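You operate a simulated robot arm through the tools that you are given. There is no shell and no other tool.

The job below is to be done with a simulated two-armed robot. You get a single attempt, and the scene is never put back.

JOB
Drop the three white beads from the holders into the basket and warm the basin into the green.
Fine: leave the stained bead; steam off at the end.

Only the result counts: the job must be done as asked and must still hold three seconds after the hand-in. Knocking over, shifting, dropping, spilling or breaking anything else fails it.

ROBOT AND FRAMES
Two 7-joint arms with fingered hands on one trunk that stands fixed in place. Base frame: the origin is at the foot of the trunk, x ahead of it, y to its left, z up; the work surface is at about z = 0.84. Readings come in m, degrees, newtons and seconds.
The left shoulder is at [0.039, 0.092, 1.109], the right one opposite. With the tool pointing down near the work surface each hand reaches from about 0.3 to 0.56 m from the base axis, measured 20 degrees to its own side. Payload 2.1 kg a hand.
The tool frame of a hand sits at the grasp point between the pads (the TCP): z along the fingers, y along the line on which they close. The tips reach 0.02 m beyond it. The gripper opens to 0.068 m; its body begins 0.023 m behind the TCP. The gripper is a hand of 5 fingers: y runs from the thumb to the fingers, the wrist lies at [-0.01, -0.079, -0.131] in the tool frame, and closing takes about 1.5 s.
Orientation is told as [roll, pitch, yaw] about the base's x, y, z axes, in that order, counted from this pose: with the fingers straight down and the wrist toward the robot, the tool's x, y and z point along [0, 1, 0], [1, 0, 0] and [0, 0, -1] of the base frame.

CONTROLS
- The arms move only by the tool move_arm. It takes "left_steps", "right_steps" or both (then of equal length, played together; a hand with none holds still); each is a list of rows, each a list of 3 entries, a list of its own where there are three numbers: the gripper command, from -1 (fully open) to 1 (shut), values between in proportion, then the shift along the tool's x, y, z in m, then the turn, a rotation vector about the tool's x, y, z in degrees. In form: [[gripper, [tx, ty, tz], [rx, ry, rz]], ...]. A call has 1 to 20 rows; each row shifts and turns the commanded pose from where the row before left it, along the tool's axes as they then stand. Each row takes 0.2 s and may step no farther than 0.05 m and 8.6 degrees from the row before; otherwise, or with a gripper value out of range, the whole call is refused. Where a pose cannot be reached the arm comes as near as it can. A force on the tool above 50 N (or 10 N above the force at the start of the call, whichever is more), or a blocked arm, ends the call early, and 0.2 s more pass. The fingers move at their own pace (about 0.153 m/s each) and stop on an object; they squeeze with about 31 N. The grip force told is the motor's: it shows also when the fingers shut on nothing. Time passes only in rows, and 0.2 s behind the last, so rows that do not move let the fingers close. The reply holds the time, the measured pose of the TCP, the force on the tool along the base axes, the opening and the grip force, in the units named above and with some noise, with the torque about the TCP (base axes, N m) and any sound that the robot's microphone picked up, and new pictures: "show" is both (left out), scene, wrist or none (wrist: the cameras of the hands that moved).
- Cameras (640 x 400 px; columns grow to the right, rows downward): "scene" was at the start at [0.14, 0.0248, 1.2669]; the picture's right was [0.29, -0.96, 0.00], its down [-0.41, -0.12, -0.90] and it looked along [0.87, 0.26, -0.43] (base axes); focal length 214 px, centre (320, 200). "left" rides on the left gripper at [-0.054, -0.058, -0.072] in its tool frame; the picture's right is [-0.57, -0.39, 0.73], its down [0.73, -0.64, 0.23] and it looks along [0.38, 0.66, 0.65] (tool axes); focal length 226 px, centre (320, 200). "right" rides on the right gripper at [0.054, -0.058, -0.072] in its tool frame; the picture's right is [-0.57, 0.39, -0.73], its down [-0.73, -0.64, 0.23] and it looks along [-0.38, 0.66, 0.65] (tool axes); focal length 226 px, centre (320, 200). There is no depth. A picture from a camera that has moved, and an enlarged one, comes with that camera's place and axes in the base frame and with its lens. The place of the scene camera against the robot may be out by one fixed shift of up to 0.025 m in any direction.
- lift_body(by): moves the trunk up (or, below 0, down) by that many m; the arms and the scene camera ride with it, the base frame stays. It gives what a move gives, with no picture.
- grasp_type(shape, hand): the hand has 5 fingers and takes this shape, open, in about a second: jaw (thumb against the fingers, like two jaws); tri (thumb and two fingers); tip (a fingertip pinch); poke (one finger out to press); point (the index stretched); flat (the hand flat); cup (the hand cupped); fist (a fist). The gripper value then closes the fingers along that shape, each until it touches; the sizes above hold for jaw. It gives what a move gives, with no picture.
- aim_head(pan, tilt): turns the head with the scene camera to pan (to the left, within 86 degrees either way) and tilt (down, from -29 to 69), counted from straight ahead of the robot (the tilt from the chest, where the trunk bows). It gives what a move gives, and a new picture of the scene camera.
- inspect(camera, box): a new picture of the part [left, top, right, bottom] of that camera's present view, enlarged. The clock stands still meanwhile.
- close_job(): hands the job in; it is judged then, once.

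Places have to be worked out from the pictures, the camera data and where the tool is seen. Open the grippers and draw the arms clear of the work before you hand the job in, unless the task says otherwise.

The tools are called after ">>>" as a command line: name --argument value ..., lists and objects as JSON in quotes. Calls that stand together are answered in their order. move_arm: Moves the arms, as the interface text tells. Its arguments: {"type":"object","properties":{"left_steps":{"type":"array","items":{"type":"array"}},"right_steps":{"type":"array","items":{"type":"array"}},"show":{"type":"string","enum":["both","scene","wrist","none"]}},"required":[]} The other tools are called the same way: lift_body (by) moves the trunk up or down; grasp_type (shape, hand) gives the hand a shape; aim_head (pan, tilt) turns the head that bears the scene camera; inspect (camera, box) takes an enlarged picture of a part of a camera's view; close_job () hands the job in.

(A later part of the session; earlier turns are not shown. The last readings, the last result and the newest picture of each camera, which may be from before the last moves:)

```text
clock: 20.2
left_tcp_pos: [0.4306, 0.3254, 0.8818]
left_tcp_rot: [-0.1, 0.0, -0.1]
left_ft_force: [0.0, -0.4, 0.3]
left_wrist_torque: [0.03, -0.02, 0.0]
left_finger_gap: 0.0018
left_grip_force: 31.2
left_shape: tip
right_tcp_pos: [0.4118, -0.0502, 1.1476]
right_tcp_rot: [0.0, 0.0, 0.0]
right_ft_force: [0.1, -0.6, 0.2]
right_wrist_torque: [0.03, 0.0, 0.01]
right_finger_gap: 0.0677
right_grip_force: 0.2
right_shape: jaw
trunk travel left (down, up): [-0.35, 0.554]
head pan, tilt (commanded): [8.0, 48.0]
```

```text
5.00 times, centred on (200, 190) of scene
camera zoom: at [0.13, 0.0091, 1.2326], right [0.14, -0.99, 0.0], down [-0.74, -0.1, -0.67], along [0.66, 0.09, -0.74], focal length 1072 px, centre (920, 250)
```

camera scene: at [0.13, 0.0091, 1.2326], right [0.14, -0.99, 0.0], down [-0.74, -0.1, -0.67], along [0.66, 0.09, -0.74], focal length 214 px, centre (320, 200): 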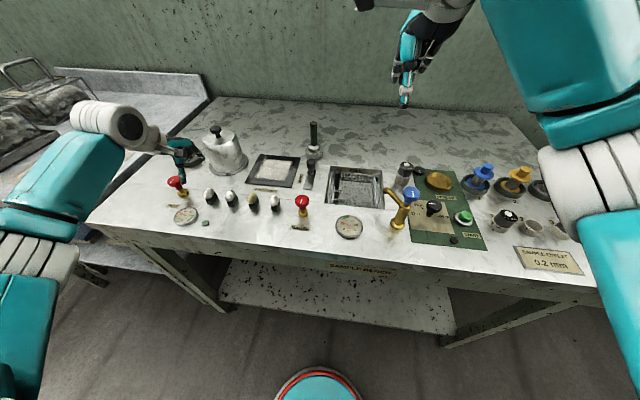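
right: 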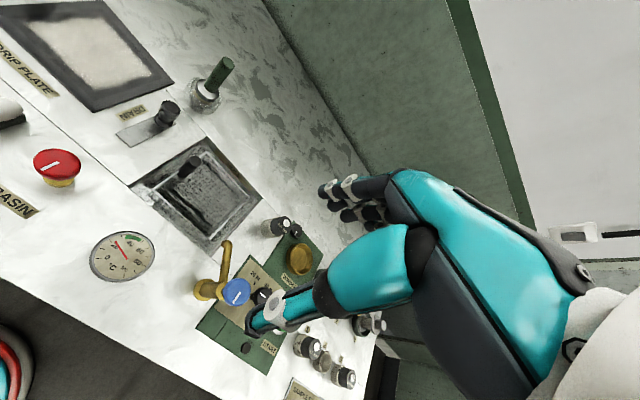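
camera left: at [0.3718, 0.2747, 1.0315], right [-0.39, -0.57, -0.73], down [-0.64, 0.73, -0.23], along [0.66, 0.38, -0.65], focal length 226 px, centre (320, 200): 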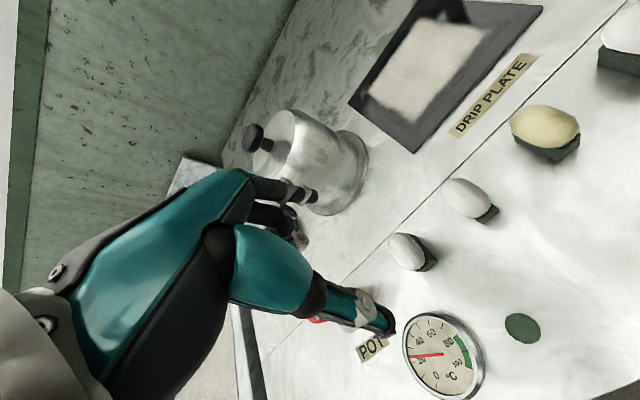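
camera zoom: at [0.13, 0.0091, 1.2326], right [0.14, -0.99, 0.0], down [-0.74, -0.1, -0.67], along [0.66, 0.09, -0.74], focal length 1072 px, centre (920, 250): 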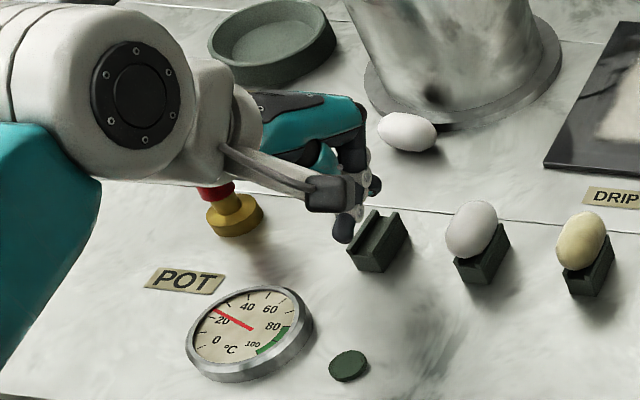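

The end-on pinch squeezed bead 1 out; it now lies on the bench near (0.51, 0.35), long axis about along y, close to the pot's flange, nothing else moved. I lift away, switch to the three-finger shape and examine it before trying again across the short side.

>>> move_arm --left_steps '[[1, [0, 0, -0.03], [0, 0, 0]], [1, [0, 0, -0.04], [0, 0, 0]], [0, [0, -0.02, -0.04], [0, 0, 0]], [-1, [0, -0.01, -0.01], [0, 0, 0]]]' --show "none"

>>> grasp_type --shape "tri" --hand "left"

>>> inspect --camera "left" --box '[200, 120, 440, 320]'

>>> inspect --camera "scene" --box '[130, 110, 250, 220]'

```text
clock: 21.2
left_tcp_pos: [0.3989, 0.3262, 1.0016]
left_tcp_rot: [-0.1, 0.1, 0.0]
left_ft_force: [-0.5, -0.2, 0.2]
left_wrist_torque: [-0.02, -0.01, -0.04]
left_finger_gap: 0.068
left_grip_force: 0.1
left_shape: tip
right_tcp_pos: [0.4107, -0.051, 1.1469]
right_tcp_rot: [0.0, 0.0, 0.0]
right_ft_force: [0.2, 0.5, -0.3]
right_wrist_torque: [-0.01, 0.03, 0.01]
right_finger_gap: 0.0676
right_grip_force: 0.0
right_shape: jaw
trunk travel left (down, up): [-0.35, 0.554]
head pan, tilt (commanded): [8.0, 48.0]
```

```text
clock: 22.1
left_tcp_pos: [0.3987, 0.3269, 1.0008]
left_tcp_rot: [0.0, 0.0, 0.1]
left_ft_force: [0.4, 0.2, -0.1]
left_wrist_torque: [0.0, 0.0, 0.01]
left_finger_gap: 0.0678
left_grip_force: 0.1
left_shape: tri
right_tcp_pos: [0.4102, -0.0502, 1.1461]
right_tcp_rot: [-0.1, 0.0, -0.1]
right_ft_force: [0.0, -0.2, -0.2]
right_wrist_torque: [0.02, 0.03, -0.01]
right_finger_gap: 0.0677
right_grip_force: 0.0
right_shape: jaw
trunk travel left (down, up): [-0.35, 0.554]
head pan, tilt (commanded): [8.0, 48.0]
```

```text
2.00 times, centred on (320, 220) of left
camera zoom: at [0.3419, 0.2725, 1.0726], right [-0.39, -0.57, -0.73], down [-0.64, 0.73, -0.23], along [0.66, 0.38, -0.65], focal length 452 px, centre (320, 160)
```

zoom: 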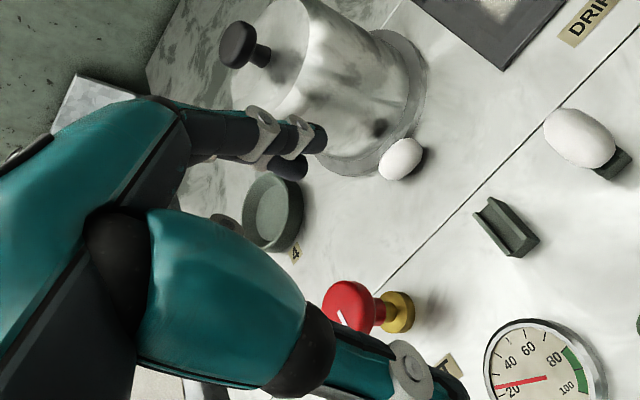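

```text
3.64 times, centred on (190, 165) of scene
camera zoom: at [0.1299, 0.0091, 1.2326], right [0.14, -0.99, 0.0], down [-0.74, -0.1, -0.67], along [0.66, 0.09, -0.74], focal length 780 px, centre (793, 327)
```

zoom: 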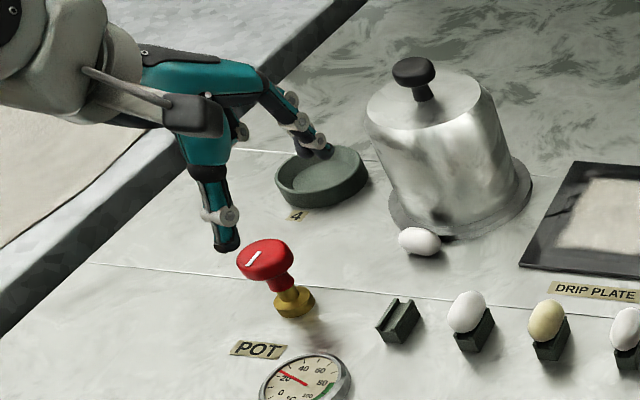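

Tri extends index and middle with the rest curled higher. I close it in the air once to see where the three tips meet.

>>> move_arm --left_steps '[[0.3, [0, 0, 0], [0, 0, 0]], [0.3, [0, 0, 0], [0, 0, 0]], [0.3, [0, 0, 0], [0, 0, 0]]]' --show "none"

>>> inspect --camera "left" --box '[240, 140, 400, 300]'

>>> inspect --camera "scene" --box '[140, 120, 210, 180]'

```text
clock: 22.9
left_tcp_pos: [0.3987, 0.3261, 1.0009]
left_tcp_rot: [0.1, 0.0, 0.0]
left_ft_force: [0.5, 0.4, 0.4]
left_wrist_torque: [0.0, 0.02, -0.03]
left_finger_gap: 0.0242
left_grip_force: 0.2
left_shape: tri
right_tcp_pos: [0.4109, -0.0501, 1.148]
right_tcp_rot: [0.1, 0.0, 0.0]
right_ft_force: [0.4, 0.1, 0.4]
right_wrist_torque: [-0.01, 0.0, -0.01]
right_finger_gap: 0.0674
right_grip_force: 0.0
right_shape: jaw
trunk travel left (down, up): [-0.35, 0.554]
head pan, tilt (commanded): [8.0, 48.0]
```

```text
2.50 times, centred on (320, 220) of left
camera zoom: at [0.3419, 0.2725, 1.0726], right [-0.39, -0.57, -0.73], down [-0.64, 0.73, -0.23], along [0.66, 0.38, -0.65], focal length 565 px, centre (320, 150)
```

zoom: 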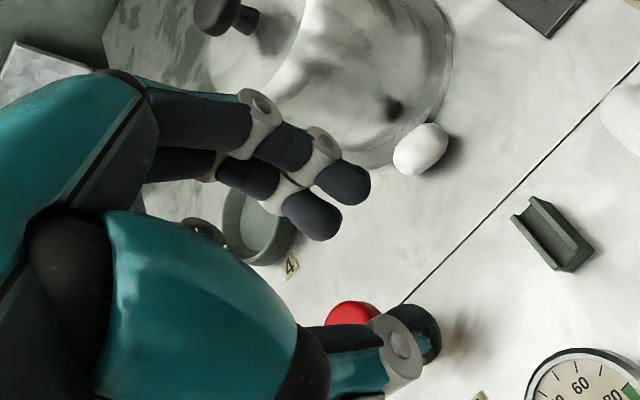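

```text
6.67 times, centred on (175, 150) of scene
camera zoom: at [0.1299, 0.0091, 1.2326], right [0.14, -0.99, 0.0], down [-0.74, -0.1, -0.67], along [0.66, 0.09, -0.74], focal length 1430 px, centre (1287, 533)
```

zoom: 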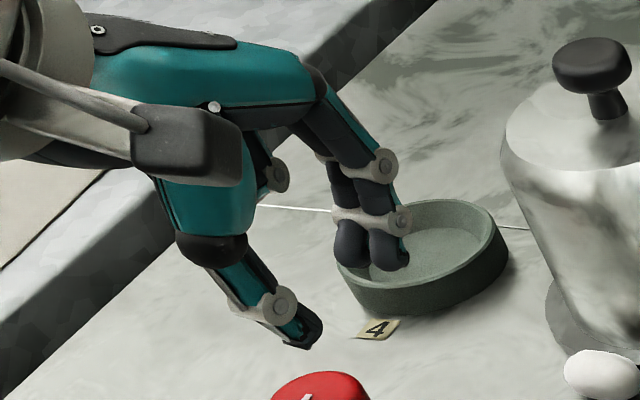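

Tri meets symmetric about the TCP, index and middle side by side against the thumb, which suits the beads across their short side. I look closely at bead 1's rest place beside the pot flange.

>>> inspect --camera "left" --box '[320, 140, 400, 200]'

>>> inspect --camera "scene" --box '[185, 140, 265, 200]'

```text
6.67 times, centred on (360, 170) of left
camera zoom: at [0.3419, 0.2725, 1.0726], right [-0.39, -0.57, -0.73], down [-0.64, 0.73, -0.23], along [0.66, 0.38, -0.65], focal length 1507 px, centre (53, 400)
```

zoom: 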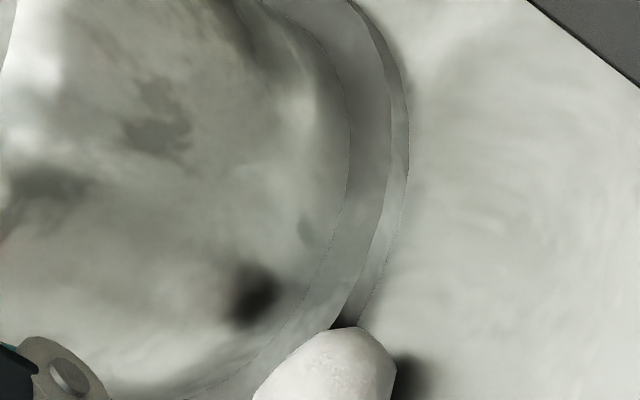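

```text
6.67 times, centred on (225, 170) of scene
camera zoom: at [0.1299, 0.0091, 1.2326], right [0.14, -0.99, 0.0], down [-0.74, -0.1, -0.67], along [0.66, 0.09, -0.74], focal length 1430 px, centre (953, 400)
```

zoom: 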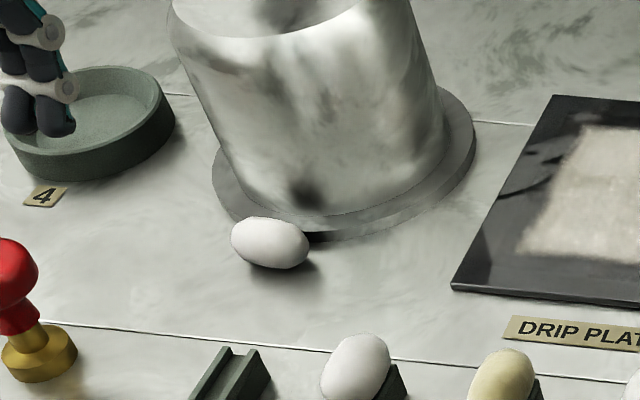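

Bead 1 touches the pot flange, so fingers can't fit behind it; I'd push it clear from its +y end with a single fingertip first. I look at the poke shape in the air.

>>> grasp_type --shape "poke" --hand "left"

>>> inspect --camera "left" --box '[200, 120, 440, 320]'

>>> inspect --camera "scene" --box '[130, 110, 220, 180]'

```text
clock: 23.8
left_tcp_pos: [0.3991, 0.3268, 1.0006]
left_tcp_rot: [0.0, 0.0, 0.0]
left_ft_force: [-0.7, 0.5, 0.4]
left_wrist_torque: [0.02, -0.03, 0.01]
left_finger_gap: 0.0003
left_grip_force: 0.0
left_shape: poke
right_tcp_pos: [0.4113, -0.0505, 1.1482]
right_tcp_rot: [0.0, 0.0, 0.1]
right_ft_force: [0.0, -0.1, 0.3]
right_wrist_torque: [-0.03, 0.02, -0.04]
right_finger_gap: 0.0678
right_grip_force: 0.2
right_shape: jaw
trunk travel left (down, up): [-0.35, 0.554]
head pan, tilt (commanded): [8.0, 48.0]
```

```text
2.00 times, centred on (320, 220) of left
camera zoom: at [0.3419, 0.2725, 1.0726], right [-0.39, -0.57, -0.73], down [-0.64, 0.73, -0.23], along [0.66, 0.38, -0.65], focal length 452 px, centre (320, 160)
```

zoom: 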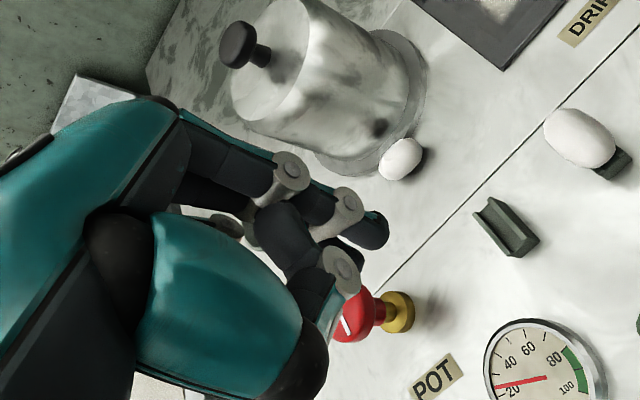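

```text
5.71 times, centred on (175, 145) of scene
camera zoom: at [0.1299, 0.0091, 1.2326], right [0.14, -0.99, 0.0], down [-0.74, -0.1, -0.67], along [0.66, 0.09, -0.74], focal length 1226 px, centre (1149, 514)
```

zoom: 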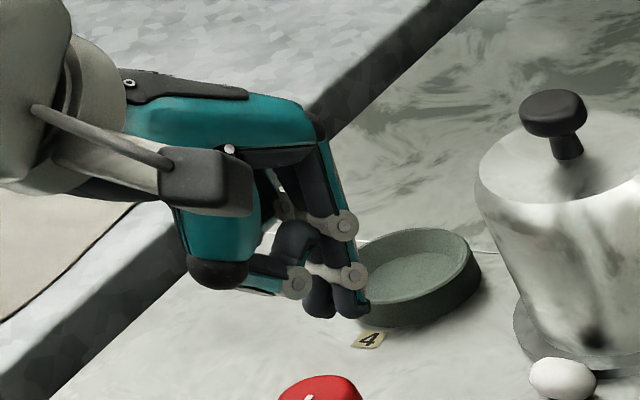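

Poke keeps two tips together; I check the pointing shape, which might give one clear finger.

>>> grasp_type --shape "point" --hand "left"

>>> inspect --camera "left" --box '[200, 120, 440, 320]'

>>> inspect --camera "scene" --box '[130, 110, 220, 180]'

```text
clock: 24.7
left_tcp_pos: [0.3999, 0.326, 1.0015]
left_tcp_rot: [-0.1, 0.0, 0.0]
left_ft_force: [0.2, -0.5, 0.6]
left_wrist_torque: [0.05, 0.0, 0.02]
left_finger_gap: 0.0
left_grip_force: 0.1
left_shape: point
right_tcp_pos: [0.4114, -0.0495, 1.1482]
right_tcp_rot: [0.0, 0.1, 0.1]
right_ft_force: [0.1, 0.3, -0.7]
right_wrist_torque: [-0.02, -0.01, 0.0]
right_finger_gap: 0.0677
right_grip_force: 0.0
right_shape: jaw
trunk travel left (down, up): [-0.35, 0.554]
head pan, tilt (commanded): [8.0, 48.0]
```

```text
2.00 times, centred on (320, 220) of left
camera zoom: at [0.3419, 0.2725, 1.0726], right [-0.39, -0.57, -0.73], down [-0.64, 0.73, -0.23], along [0.66, 0.38, -0.65], focal length 452 px, centre (320, 160)
```

zoom: 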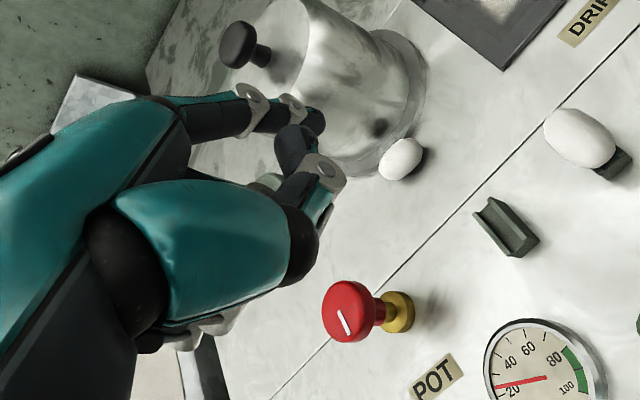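

```text
5.71 times, centred on (175, 145) of scene
camera zoom: at [0.1299, 0.0091, 1.2326], right [0.14, -0.99, 0.0], down [-0.74, -0.1, -0.67], along [0.66, 0.09, -0.74], focal length 1226 px, centre (1149, 514)
```

zoom: 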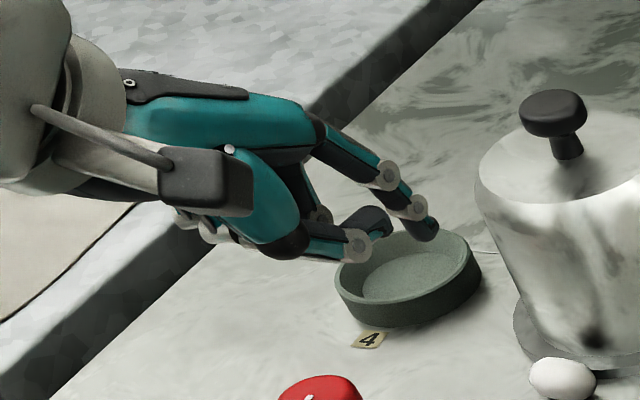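

Pointing gives one forward-slanted finger, useful later to hook bead 1 away from the pot. First I take the easier beads: I switch to tri, move over bead 4 (y≈0.17) and yaw -90° there, where the wrist stays within reach.

>>> grasp_type --shape "tri" --hand "left"

>>> move_arm --left_steps '[[-0.2, [-0.039, 0, -0.008], [0, 0, 0]], [-0.2, [-0.039, 0, -0.008], [0, 0, 0]], [-0.2, [-0.039, 0, -0.008], [0, 0, 0]], [-0.2, [-0.039, 0, 0], [0, 0, 0]], [-0.2, [0, 0, 0], [0, 0, 8.2]], [-0.2, [0, 0, 0], [0, 0, 8.2]], [-0.2, [0, 0, 0], [0, 0, 8.2]], [-0.2, [0, 0, 0], [0, 0, 8.2]], [-0.2, [0, 0, 0], [0, 0, 8.2]], [-0.2, [0, 0, 0], [0, 0, 8.2]], [-0.2, [0, 0, 0], [0, 0, 8.2]], [-0.2, [0, 0, 0], [0, 0, 8.2]], [-0.2, [0, 0, 0], [0, 0, 8.2]], [-0.2, [0, 0, 0], [0, 0, 8.2]], [-0.2, [0, 0, 0], [0, 0, 8.0]]]' --show "both"

```text
clock: 25.6
left_tcp_pos: [0.4002, 0.3243, 1.0013]
left_tcp_rot: [0.0, -0.1, -0.1]
left_ft_force: [-0.9, 0.3, 0.5]
left_wrist_torque: [0.02, 0.0, -0.02]
left_finger_gap: 0.0676
left_grip_force: 0.1
left_shape: tri
right_tcp_pos: [0.4104, -0.05, 1.1477]
right_tcp_rot: [0.0, 0.0, 0.1]
right_ft_force: [0.1, -0.1, -0.5]
right_wrist_torque: [-0.03, 0.02, -0.03]
right_finger_gap: 0.0676
right_grip_force: 0.0
right_shape: jaw
trunk travel left (down, up): [-0.35, 0.554]
head pan, tilt (commanded): [8.0, 48.0]
```

```text
clock: 28.8
left_tcp_pos: [0.3999, 0.1698, 1.0245]
left_tcp_rot: [0.0, 0.0, -90.1]
left_ft_force: [0.0, -0.9, -0.2]
left_wrist_torque: [-0.02, 0.02, 0.0]
left_finger_gap: 0.0411
left_grip_force: 0.1
left_shape: tri
right_tcp_pos: [0.4103, -0.0503, 1.1478]
right_tcp_rot: [-0.1, 0.0, 0.0]
right_ft_force: [0.3, -0.2, 0.2]
right_wrist_torque: [-0.03, 0.03, 0.0]
right_finger_gap: 0.0677
right_grip_force: 0.0
right_shape: jaw
trunk travel left (down, up): [-0.35, 0.554]
head pan, tilt (commanded): [8.0, 48.0]
camera scene: at [0.13, 0.0091, 1.2326], right [0.14, -0.99, 0.0], down [-0.74, -0.1, -0.67], along [0.66, 0.09, -0.74], focal length 214 px, centre (320, 200)
camera left: at [0.3461, 0.2305, 1.0969], right [-0.57, 0.39, -0.73], down [0.73, 0.64, -0.23], along [0.38, -0.66, -0.65], focal length 226 px, centre (320, 200)
```

scene: 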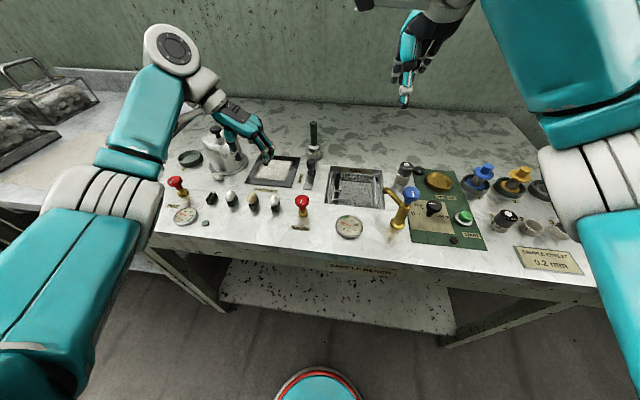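
left: 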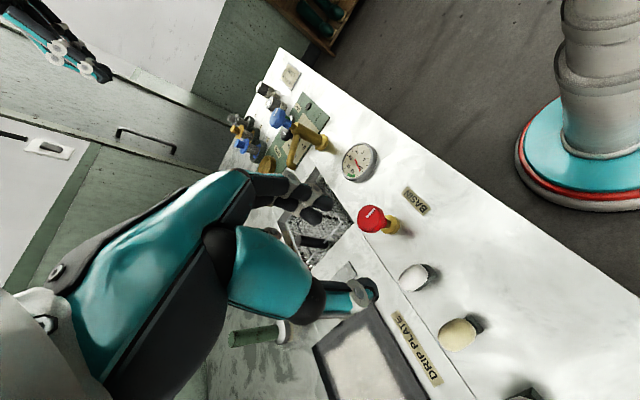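

Yaw -90° works here at (0.400, 0.170, 1.024); bead 4 shows near (0.433, 0.168). I move over it down to z≈0.93 with the hand partly closed and look again.

>>> move_arm --left_steps '[[-0.2, [0.0107, 0.0007, 0.0317], [0, 0, 0]], [-0.2, [0.0107, 0.0007, 0.0317], [0, 0, 0]], [-0.2, [0.0107, 0.0007, 0.0317], [0, 0, 0]]]' --show "none"

>>> inspect --camera "left" --box '[240, 140, 480, 340]'

>>> inspect --camera "scene" --box '[190, 130, 320, 230]'

```text
clock: 29.6
left_tcp_pos: [0.432, 0.1686, 0.9298]
left_tcp_rot: [0.0, -0.1, -90.1]
left_ft_force: [0.2, 0.5, -0.2]
left_wrist_torque: [0.01, -0.01, -0.01]
left_finger_gap: 0.0411
left_grip_force: 0.1
left_shape: tri
right_tcp_pos: [0.4113, -0.0507, 1.1469]
right_tcp_rot: [0.0, 0.0, 0.0]
right_ft_force: [-0.5, 0.4, -0.1]
right_wrist_torque: [-0.02, 0.01, 0.01]
right_finger_gap: 0.0678
right_grip_force: 0.2
right_shape: jaw
trunk travel left (down, up): [-0.35, 0.554]
head pan, tilt (commanded): [8.0, 48.0]
```

```text
2.00 times, centred on (360, 240) of left
camera zoom: at [0.3779, 0.2283, 1.0008], right [-0.57, 0.39, -0.73], down [0.73, 0.64, -0.23], along [0.38, -0.66, -0.65], focal length 452 px, centre (240, 120)
```

zoom: 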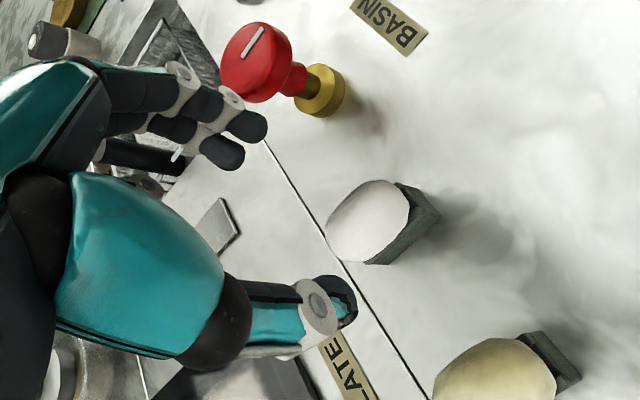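

```text
4.00 times, centred on (255, 180) of scene
camera zoom: at [0.13, 0.009, 1.2326], right [0.14, -0.99, 0.0], down [-0.74, -0.1, -0.67], along [0.66, 0.09, -0.74], focal length 858 px, centre (580, 280)
```

zoom: 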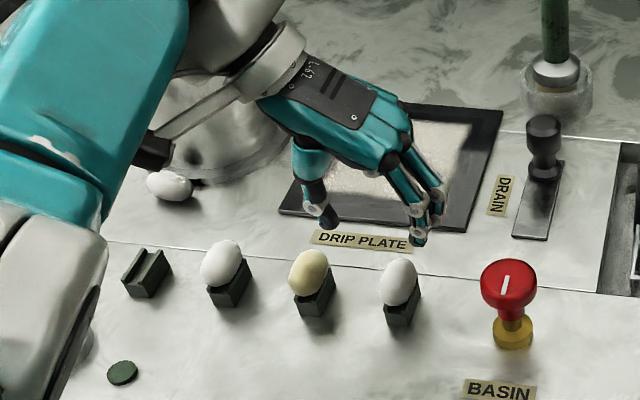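

Bead 4 is measured at about (0.4328, 0.170) and the open tips straddle it with roughly 8 mm to the stained bead. I descend to z≈0.873.

>>> move_arm --left_steps '[[-0.2, [0.0005, -0.0005, 0.02], [0, 0, 0]], [-0.2, [0, 0, 0.02], [0, 0, 0]], [-0.2, [0, 0, 0.01], [0, 0, 0]], [-0.2, [0, 0, 0.007], [0, 0, 0]]]' --show "none"

>>> inspect --camera "left" --box '[240, 140, 480, 340]'

>>> inspect --camera "scene" --box '[220, 160, 310, 230]'

```text
clock: 30.6
left_tcp_pos: [0.4268, 0.169, 0.8737]
left_tcp_rot: [0.0, 0.1, -90.1]
left_ft_force: [-0.4, 0.3, -0.6]
left_wrist_torque: [-0.01, 0.0, 0.01]
left_finger_gap: 0.041
left_grip_force: 0.0
left_shape: tri
left hand out of reach, approached as far as the arm can: row 3
right_tcp_pos: [0.4107, -0.0497, 1.1467]
right_tcp_rot: [-0.1, 0.0, 0.0]
right_ft_force: [0.4, 0.5, -0.2]
right_wrist_torque: [-0.01, 0.0, -0.01]
right_finger_gap: 0.0674
right_grip_force: 0.1
right_shape: jaw
trunk travel left (down, up): [-0.35, 0.554]
head pan, tilt (commanded): [8.0, 48.0]
```

```text
2.00 times, centred on (360, 240) of left
camera zoom: at [0.3734, 0.2286, 0.9454], right [-0.57, 0.39, -0.73], down [0.73, 0.64, -0.23], along [0.38, -0.66, -0.65], focal length 452 px, centre (240, 120)
```

zoom: 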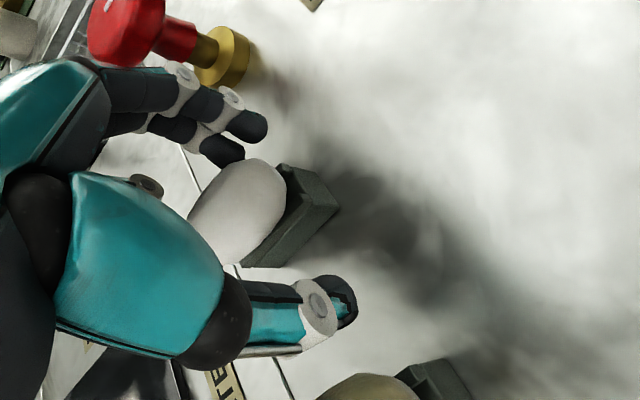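

```text
5.71 times, centred on (265, 195) of scene
camera zoom: at [0.13, 0.0091, 1.2326], right [0.14, -0.99, 0.0], down [-0.74, -0.1, -0.67], along [0.66, 0.09, -0.74], focal length 1226 px, centre (634, 229)
```

zoom: 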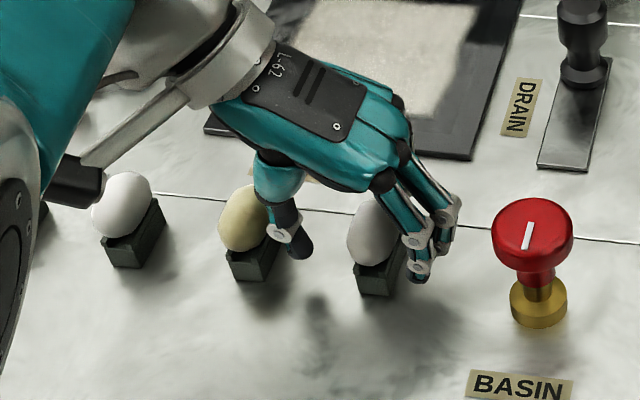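

The arm ran out of reach in x by about 6 mm (TCP x 0.427 vs bead 0.4325). I raise the hand, then lower the trunk 0.1 m so the wrist comes level with the shoulder.

>>> move_arm --left_steps '[[-0.2, [0, 0, -0.04], [0, 0, 0]], [-0.2, [0, 0, -0.04], [0, 0, 0]], [-0.2, [0, 0, -0.04], [0, 0, 0]], [-0.2, [0, 0, -0.04], [0, 0, 0]]]' --show "none"

>>> lift_body --by -0.1

```text
clock: 31.6
left_tcp_pos: [0.4369, 0.1728, 1.0325]
left_tcp_rot: [0.0, 0.0, -89.8]
left_ft_force: [-0.1, 0.4, 0.6]
left_wrist_torque: [-0.02, 0.02, 0.03]
left_finger_gap: 0.0409
left_grip_force: 0.1
left_shape: tri
left hand out of reach, approached as far as the arm can: row 1, 2
right_tcp_pos: [0.4109, -0.0509, 1.147]
right_tcp_rot: [0.0, 0.0, 0.0]
right_ft_force: [-0.1, 0.1, -0.1]
right_wrist_torque: [0.0, -0.03, -0.01]
right_finger_gap: 0.0677
right_grip_force: 0.0
right_shape: jaw
trunk travel left (down, up): [-0.35, 0.554]
head pan, tilt (commanded): [8.0, 48.0]
```

```text
clock: 32.9
left_tcp_pos: [0.4371, 0.1709, 0.9326]
left_tcp_rot: [0.0, 0.0, -90.0]
left_ft_force: [-0.1, -0.3, 0.0]
left_wrist_torque: [-0.03, 0.0, 0.0]
left_finger_gap: 0.041
left_grip_force: 0.0
left_shape: tri
right_tcp_pos: [0.411, -0.0502, 1.0467]
right_tcp_rot: [-0.1, 0.0, 0.0]
right_ft_force: [-0.4, 0.0, -0.6]
right_wrist_torque: [-0.01, 0.02, 0.01]
right_finger_gap: 0.0675
right_grip_force: 0.1
right_shape: jaw
trunk travel left (down, up): [-0.25, 0.654]
head pan, tilt (commanded): [8.0, 48.0]
```

Now at (0.437, 0.171, 0.933) with the shoulder lower. I correct by -4 mm in x and descend to z≈0.873 over bead 4.

>>> move_arm --left_steps '[[-0.2, [-0.0042, 0.001, 0.01], [0, 0, 0]], [-0.2, [0, 0, 0.02], [0, 0, 0]], [-0.2, [0, 0, 0.02], [0, 0, 0]], [-0.2, [0, 0, 0.009], [0, 0, 0]]]' --show "none"

>>> inspect --camera "left" --box '[240, 140, 480, 340]'

>>> inspect --camera "scene" --box '[220, 130, 340, 220]'

```text
clock: 33.9
left_tcp_pos: [0.4337, 0.1705, 0.8738]
left_tcp_rot: [-0.1, 0.0, -89.9]
left_ft_force: [-0.4, 0.2, -0.3]
left_wrist_torque: [0.01, -0.01, -0.03]
left_finger_gap: 0.0408
left_grip_force: 0.1
left_shape: tri
right_tcp_pos: [0.4106, -0.0488, 1.0481]
right_tcp_rot: [-0.1, 0.0, 0.0]
right_ft_force: [-0.3, -0.2, 0.1]
right_wrist_torque: [0.04, 0.0, -0.03]
right_finger_gap: 0.0678
right_grip_force: 0.0
right_shape: jaw
trunk travel left (down, up): [-0.25, 0.654]
head pan, tilt (commanded): [8.0, 48.0]
```

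```text
2.00 times, centred on (360, 240) of left
camera zoom: at [0.38, 0.2295, 0.9453], right [-0.57, 0.39, -0.73], down [0.73, 0.64, -0.23], along [0.38, -0.66, -0.65], focal length 452 px, centre (240, 120)
```

zoom: 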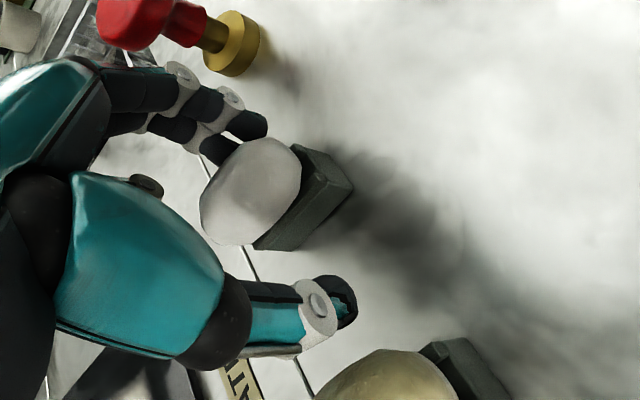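

```text
4.44 times, centred on (280, 175) of scene
camera zoom: at [0.1461, 0.0091, 1.1316], right [0.14, -0.99, 0.0], down [-0.74, -0.1, -0.67], along [0.66, 0.09, -0.74], focal length 953 px, centre (498, 311)
```

zoom: 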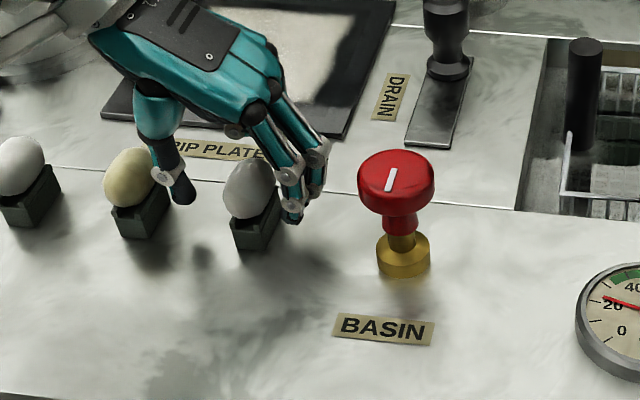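

The bead's middle sits about 4 mm under the TCP and centred between index/middle and thumb. I close gradually to just under the bead's width and check before squeezing.

>>> move_arm --left_steps '[[0, [-0.001, 0.001, 0.001], [0, 0, 0]], [0.15, [0, 0, 0], [0, 0, 0]], [0.25, [0, 0, 0], [0, 0, 0]], [0.35, [0, 0, 0], [0, 0, 0]], [0.45, [0, 0, 0], [0, 0, 0]], [0.45, [0, 0, 0], [0, 0, 0]]]' --show "none"

>>> inspect --camera "left" --box '[240, 140, 480, 340]'

>>> inspect --camera "scene" --box '[220, 130, 340, 220]'

```text
clock: 35.3
left_tcp_pos: [0.4327, 0.1688, 0.8732]
left_tcp_rot: [0.0, 0.0, -90.0]
left_ft_force: [0.2, -1.9, -0.3]
left_wrist_torque: [0.0, 0.02, 0.0]
left_finger_gap: 0.0195
left_grip_force: 0.0
left_shape: tri
right_tcp_pos: [0.4111, -0.0505, 1.0474]
right_tcp_rot: [0.1, 0.0, 0.0]
right_ft_force: [-0.1, 0.4, -0.1]
right_wrist_torque: [0.01, 0.0, 0.02]
right_finger_gap: 0.0675
right_grip_force: 0.1
right_shape: jaw
trunk travel left (down, up): [-0.25, 0.654]
head pan, tilt (commanded): [8.0, 48.0]
```

```text
2.00 times, centred on (360, 240) of left
camera zoom: at [0.3789, 0.2282, 0.9443], right [-0.57, 0.39, -0.73], down [0.73, 0.64, -0.23], along [0.38, -0.66, -0.65], focal length 452 px, centre (240, 120)
```

zoom: 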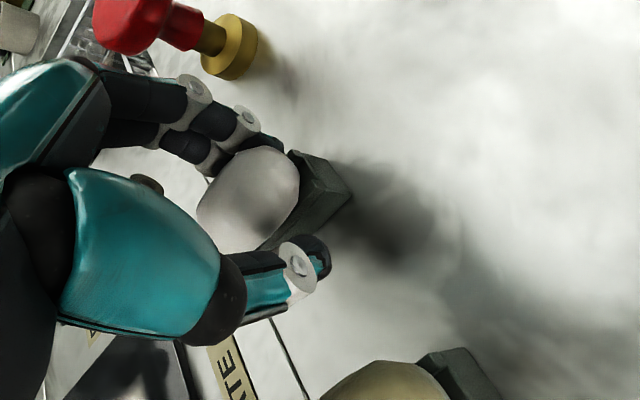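

```text
4.44 times, centred on (280, 175) of scene
camera zoom: at [0.146, 0.009, 1.1316], right [0.14, -0.99, 0.0], down [-0.74, -0.1, -0.67], along [0.66, 0.09, -0.74], focal length 953 px, centre (498, 311)
```

zoom: 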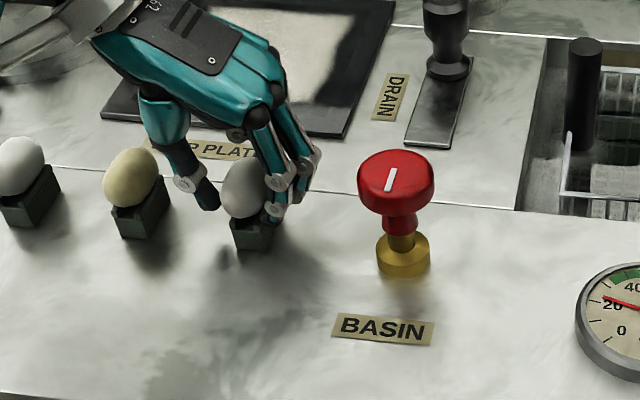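

Only the fingers touch the bead (-1.9 N in y) while the thumb still has a few mm. I shift the hand about 4 mm toward -y and keep closing in small steps.

>>> move_arm --left_steps '[[0.4, [0, 0.002, 0], [0, 0, 0]], [0.45, [0, 0.002, 0], [0, 0, 0]], [0.55, [0, 0, 0], [0, 0, 0]], [0.65, [0, 0, 0], [0, 0, 0]], [0.65, [0, 0, 0], [0, 0, 0]]]' --show "none"

>>> inspect --camera "left" --box '[240, 140, 480, 340]'

>>> inspect --camera "scene" --box '[220, 130, 340, 220]'

```text
clock: 36.5
left_tcp_pos: [0.4331, 0.1633, 0.8735]
left_tcp_rot: [0.1, -0.1, -90.0]
left_ft_force: [0.7, -2.1, 10.1]
left_wrist_torque: [-0.05, 0.0, 0.16]
left_finger_gap: 0.0081
left_grip_force: 31.0
left_shape: tri
right_tcp_pos: [0.4095, -0.0506, 1.0481]
right_tcp_rot: [0.0, 0.0, 0.0]
right_ft_force: [0.3, 0.2, 0.3]
right_wrist_torque: [0.0, 0.02, -0.03]
right_finger_gap: 0.0682
right_grip_force: 0.0
right_shape: jaw
trunk travel left (down, up): [-0.25, 0.654]
head pan, tilt (commanded): [8.0, 48.0]
```

```text
2.00 times, centred on (360, 240) of left
camera zoom: at [0.3783, 0.2239, 0.945], right [-0.57, 0.39, -0.73], down [0.73, 0.64, -0.23], along [0.38, -0.66, -0.65], focal length 452 px, centre (240, 120)
```

zoom: 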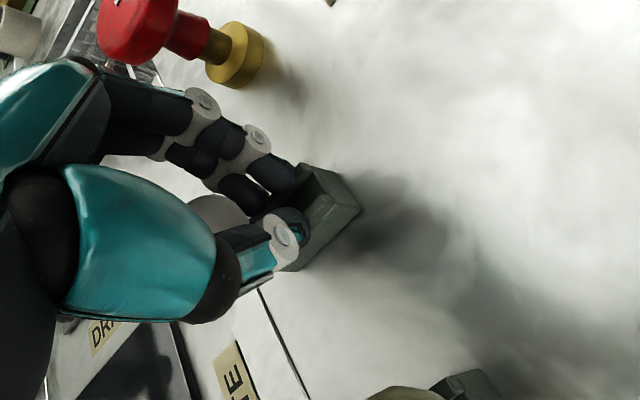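

```text
4.44 times, centred on (280, 175) of scene
camera zoom: at [0.1455, 0.0085, 1.1318], right [0.14, -0.99, 0.0], down [-0.74, -0.1, -0.67], along [0.66, 0.09, -0.74], focal length 953 px, centre (498, 311)
```

zoom: 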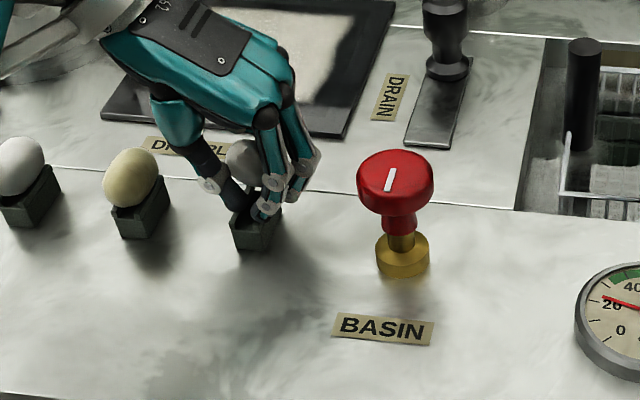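

The tips slid under and the bead now sits caged above the closed tips inside the hand, with 10 N up-force from the block. I lift gently straight up and look.

>>> move_arm --left_steps '[[0.65, [0, 0, -0.005], [0, 0, 0]], [0.65, [0, 0, -0.01], [0, 0, 0]], [0.65, [0, 0, -0.015], [0, 0, 0]], [0.65, [0, 0, -0.015], [0, 0, 0]]]' --show "none"

>>> inspect --camera "left" --box '[240, 140, 440, 320]'

>>> inspect --camera "scene" --box '[220, 120, 320, 200]'

```text
clock: 37.5
left_tcp_pos: [0.4331, 0.1651, 0.9174]
left_tcp_rot: [-0.1, -0.1, -90.0]
left_ft_force: [1.2, -0.4, -0.5]
left_wrist_torque: [0.01, -0.01, 0.03]
left_finger_gap: 0.0037
left_grip_force: 30.8
left_shape: tri
right_tcp_pos: [0.4107, -0.0497, 1.049]
right_tcp_rot: [0.0, 0.0, -0.1]
right_ft_force: [0.2, 0.1, -0.2]
right_wrist_torque: [-0.01, 0.05, 0.02]
right_finger_gap: 0.0675
right_grip_force: 0.2
right_shape: jaw
trunk travel left (down, up): [-0.25, 0.654]
head pan, tilt (commanded): [8.0, 48.0]
```

```text
2.22 times, centred on (340, 230) of left
camera zoom: at [0.3785, 0.2244, 0.9895], right [-0.57, 0.39, -0.73], down [0.73, 0.64, -0.23], along [0.38, -0.66, -0.65], focal length 502 px, centre (276, 133)
```

zoom: 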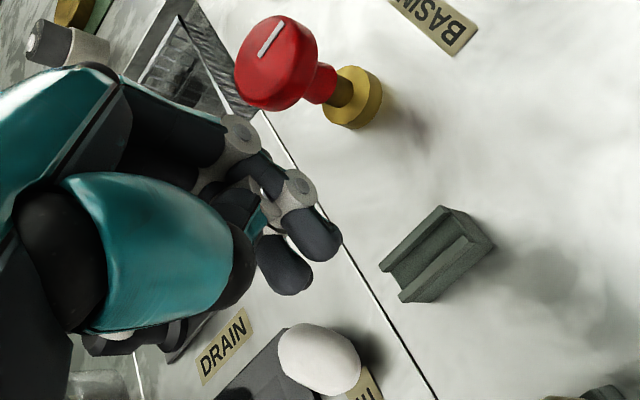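

```text
5.00 times, centred on (270, 160) of scene
camera zoom: at [0.1461, 0.0091, 1.1316], right [0.14, -0.99, 0.0], down [-0.74, -0.1, -0.67], along [0.66, 0.09, -0.74], focal length 1072 px, centre (570, 400)
```

zoom: 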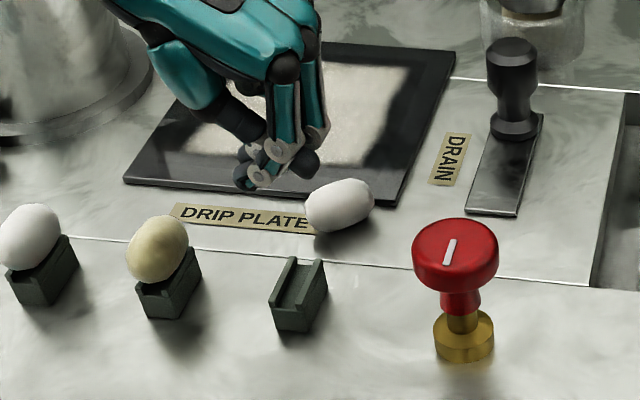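

Bead 4 escaped because the tips closed below its middle; it now lies on the bench at about (0.489, 0.168) by the drip plate's front edge. The tips should meet the bead at mid-height, so TCP ≈ bead middle + 0.013. I lift, open, and turn toward yaw +36° (across its present short axis).

>>> move_arm --left_steps '[[0.65, [-0.01, 0, -0.04], [0, 0, 0]], [-0.2, [0, 0, -0.04], [0, 0, -8.4]], [-0.2, [0, 0, 0], [0, 0, -8.4]], [-0.2, [0, 0, 0], [0, 0, -8.4]], [-0.2, [0, 0, 0], [0, 0, -8.4]], [-0.2, [0, 0, 0], [0, 0, -8.4]], [-0.2, [0, 0, 0], [0, 0, -8.4]], [-0.2, [0, 0, 0], [0, 0, -8.4]], [-0.2, [0, 0, 0], [0, 0, -8.4]], [-0.2, [0, 0, 0], [0, 0, -8.4]], [-0.2, [0, 0, 0], [0, 0, -8.4]], [-0.2, [0, 0, 0], [0, 0, -8.4]], [-0.2, [0, 0, 0], [0, 0, -8.4]], [-0.2, [0, 0, 0], [0, 0, -8.4]], [-0.2, [0, 0, 0], [0, 0, -8.4]], [-0.2, [0, 0, 0], [0, 0, -8.4]]]' --show "both"

>>> inspect --camera "scene" --box '[200, 110, 320, 200]'

```text
clock: 40.9
left_tcp_pos: [0.4221, 0.1645, 0.9964]
left_tcp_rot: [0.1, 0.0, 36.3]
left_ft_force: [-0.8, 0.6, 0.2]
left_wrist_torque: [-0.01, -0.01, 0.01]
left_finger_gap: 0.0403
left_grip_force: 0.1
left_shape: tri
right_tcp_pos: [0.4105, -0.0499, 1.0473]
right_tcp_rot: [0.0, 0.1, -0.1]
right_ft_force: [0.6, -1.2, 0.5]
right_wrist_torque: [0.01, -0.03, 0.02]
right_finger_gap: 0.0678
right_grip_force: 0.1
right_shape: jaw
trunk travel left (down, up): [-0.25, 0.654]
head pan, tilt (commanded): [8.0, 48.0]
camera scene: at [0.146, 0.0091, 1.1316], right [0.14, -0.99, 0.0], down [-0.74, -0.1, -0.67], along [0.66, 0.09, -0.74], focal length 214 px, centre (320, 200)
camera left: at [0.4082, 0.088, 1.0694], right [0.02, -0.69, -0.73], down [-0.95, 0.21, -0.23], along [0.31, 0.7, -0.65], focal length 226 px, centre (320, 200)
```

scene: 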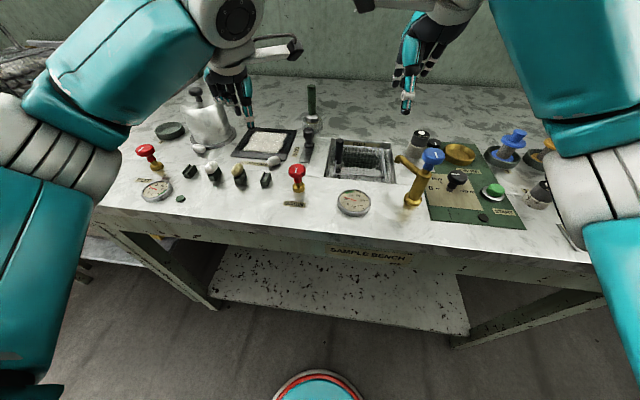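
left: 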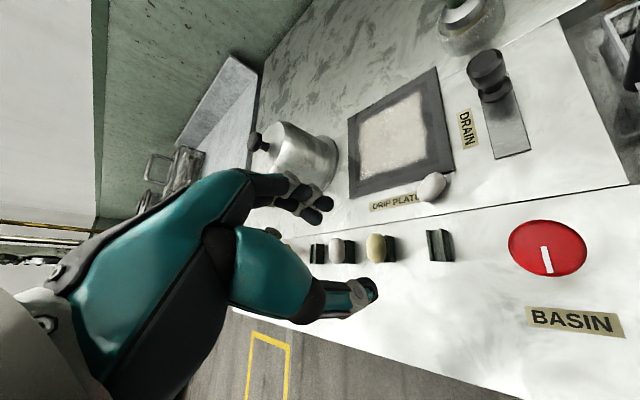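

```text
4.44 times, centred on (260, 155) of scene
camera zoom: at [0.146, 0.0091, 1.1316], right [0.14, -0.99, 0.0], down [-0.74, -0.1, -0.67], along [0.66, 0.09, -0.74], focal length 953 px, centre (587, 400)
```

zoom: 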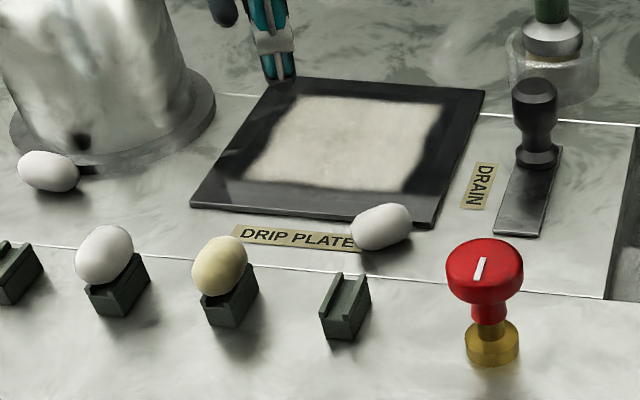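

The view is clear: bead 4 lies against the drip plate's thin front edge near its right corner. I zoom the wrist camera on it to fix its place and axis.

>>> inspect --camera "left" --box '[380, 150, 480, 220]'

>>> inspect --camera "scene" --box '[250, 140, 300, 180]'

```text
5.71 times, centred on (430, 185) of left
camera zoom: at [0.4082, 0.088, 1.0694], right [0.02, -0.69, -0.73], down [-0.95, 0.21, -0.23], along [0.31, 0.7, -0.65], focal length 1292 px, centre (-309, 286)
```

zoom: 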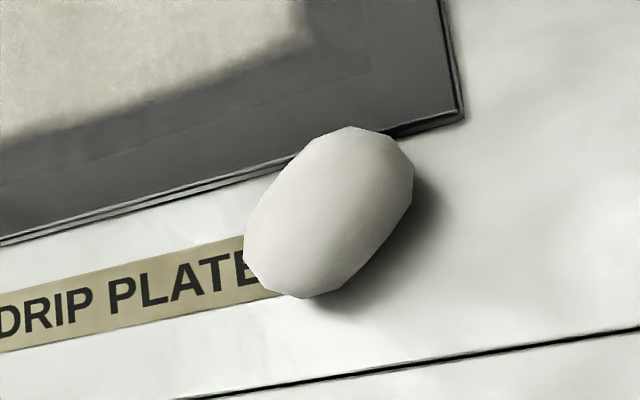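

```text
10.00 times, centred on (275, 160) of scene
camera zoom: at [0.146, 0.0091, 1.1316], right [0.14, -0.99, 0.0], down [-0.74, -0.1, -0.67], along [0.66, 0.09, -0.74], focal length 2145 px, centre (770, 600)
```

zoom: 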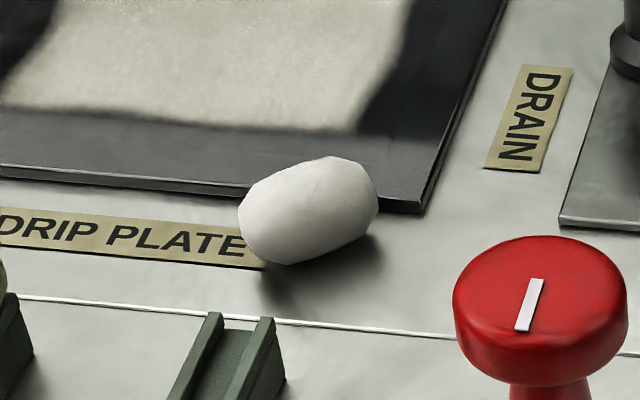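

Bead 4's middle is about (0.489, 0.165), axis about 40° off y. I move above it at z≈0.93 with yaw 36° and re-measure.

>>> move_arm --left_steps '[[-0.2, [-0.0128, 0.0175, 0.022], [0, 0, 0]], [-0.2, [-0.0128, 0.0175, 0.022], [0, 0, 0]], [-0.2, [-0.0128, 0.0175, 0.022], [0, 0, 0]]]' --show "none"

>>> inspect --camera "left" --box '[260, 130, 460, 310]'

>>> inspect --camera "scene" --box '[220, 110, 320, 190]'

```text
clock: 41.7
left_tcp_pos: [0.4871, 0.1655, 0.9306]
left_tcp_rot: [0.0, -0.1, 35.9]
left_ft_force: [-1.0, -0.1, -0.2]
left_wrist_torque: [0.02, 0.0, 0.0]
left_finger_gap: 0.0406
left_grip_force: 0.0
left_shape: tri
right_tcp_pos: [0.4123, -0.051, 1.047]
right_tcp_rot: [0.1, 0.1, -0.1]
right_ft_force: [0.3, 0.8, 0.5]
right_wrist_torque: [0.02, 0.05, -0.01]
right_finger_gap: 0.0674
right_grip_force: 0.0
right_shape: jaw
trunk travel left (down, up): [-0.25, 0.654]
head pan, tilt (commanded): [8.0, 48.0]
```

```text
2.22 times, centred on (360, 220) of left
camera zoom: at [0.4728, 0.0886, 1.003], right [0.02, -0.69, -0.73], down [-0.95, 0.22, -0.23], along [0.31, 0.7, -0.65], focal length 502 px, centre (231, 156)
```

zoom: 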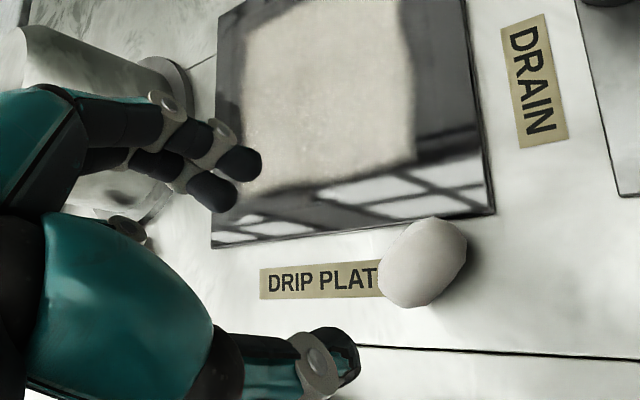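

```text
5.00 times, centred on (270, 150) of scene
camera zoom: at [0.146, 0.0091, 1.1316], right [0.14, -0.99, 0.0], down [-0.74, -0.1, -0.67], along [0.66, 0.09, -0.74], focal length 1072 px, centre (570, 450)
```

zoom: 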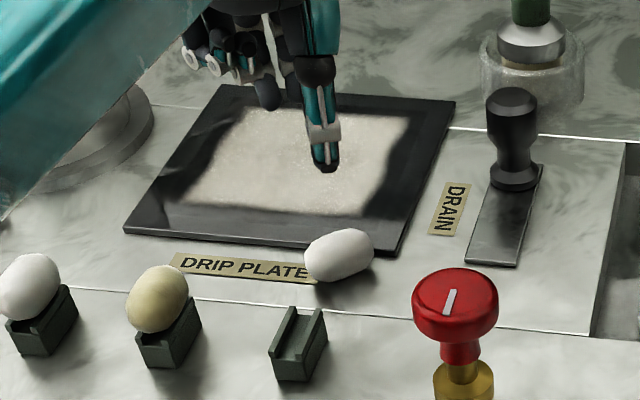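

Bead 4 re-measured at about (0.490, 0.163). I shift a few mm, turn 3° more and descend to TCP z≈0.867, then look before closing.

>>> move_arm --left_steps '[[-0.2, [-0.0039, 0.0027, 0.02], [0, 0, -3]], [-0.2, [0, 0, 0.02], [0, 0, 0]], [-0.2, [0, 0, 0.015], [0, 0, 0]], [-0.2, [0, 0, 0.0086], [0, 0, 0]]]' --show "none"

>>> inspect --camera "left" --box '[240, 140, 420, 300]'

>>> inspect --camera "scene" --box '[230, 120, 310, 190]'

```text
clock: 42.7
left_tcp_pos: [0.4927, 0.1638, 0.8685]
left_tcp_rot: [0.0, 0.0, 39.0]
left_ft_force: [-0.9, 0.7, -0.2]
left_wrist_torque: [-0.02, 0.0, -0.01]
left_finger_gap: 0.0404
left_grip_force: 0.0
left_shape: tri
right_tcp_pos: [0.411, -0.0494, 1.047]
right_tcp_rot: [0.1, 0.0, -0.1]
right_ft_force: [-0.2, 0.5, 0.1]
right_wrist_torque: [-0.01, -0.04, 0.0]
right_finger_gap: 0.0676
right_grip_force: 0.0
right_shape: jaw
trunk travel left (down, up): [-0.25, 0.654]
head pan, tilt (commanded): [8.0, 48.0]
```

```text
2.50 times, centred on (330, 220) of left
camera zoom: at [0.4816, 0.0853, 0.9394], right [0.06, -0.68, -0.73], down [-0.96, 0.17, -0.23], along [0.28, 0.71, -0.65], focal length 565 px, centre (295, 150)
```

zoom: 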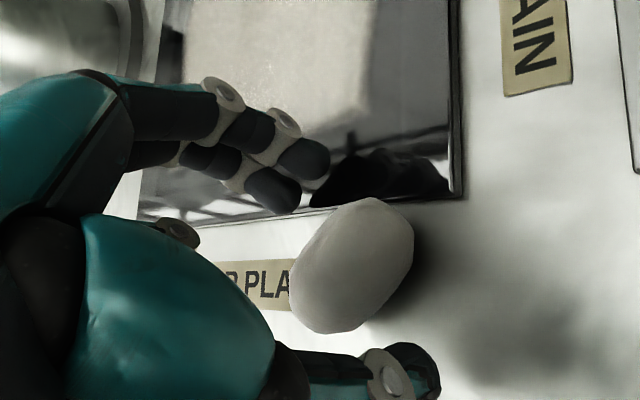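

```text
5.71 times, centred on (270, 155) of scene
camera zoom: at [0.1461, 0.009, 1.1316], right [0.14, -0.99, 0.0], down [-0.74, -0.1, -0.67], along [0.66, 0.09, -0.74], focal length 1226 px, centre (606, 457)
```

zoom: 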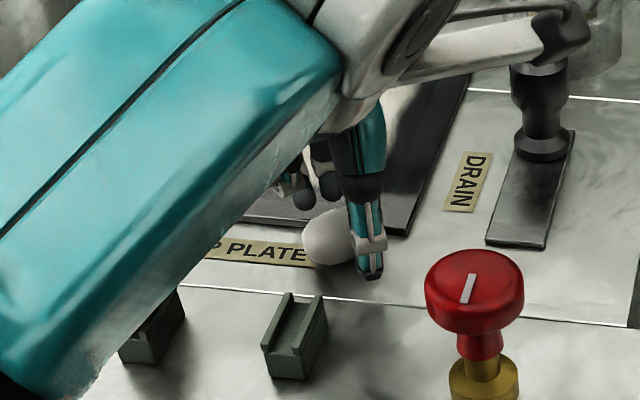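

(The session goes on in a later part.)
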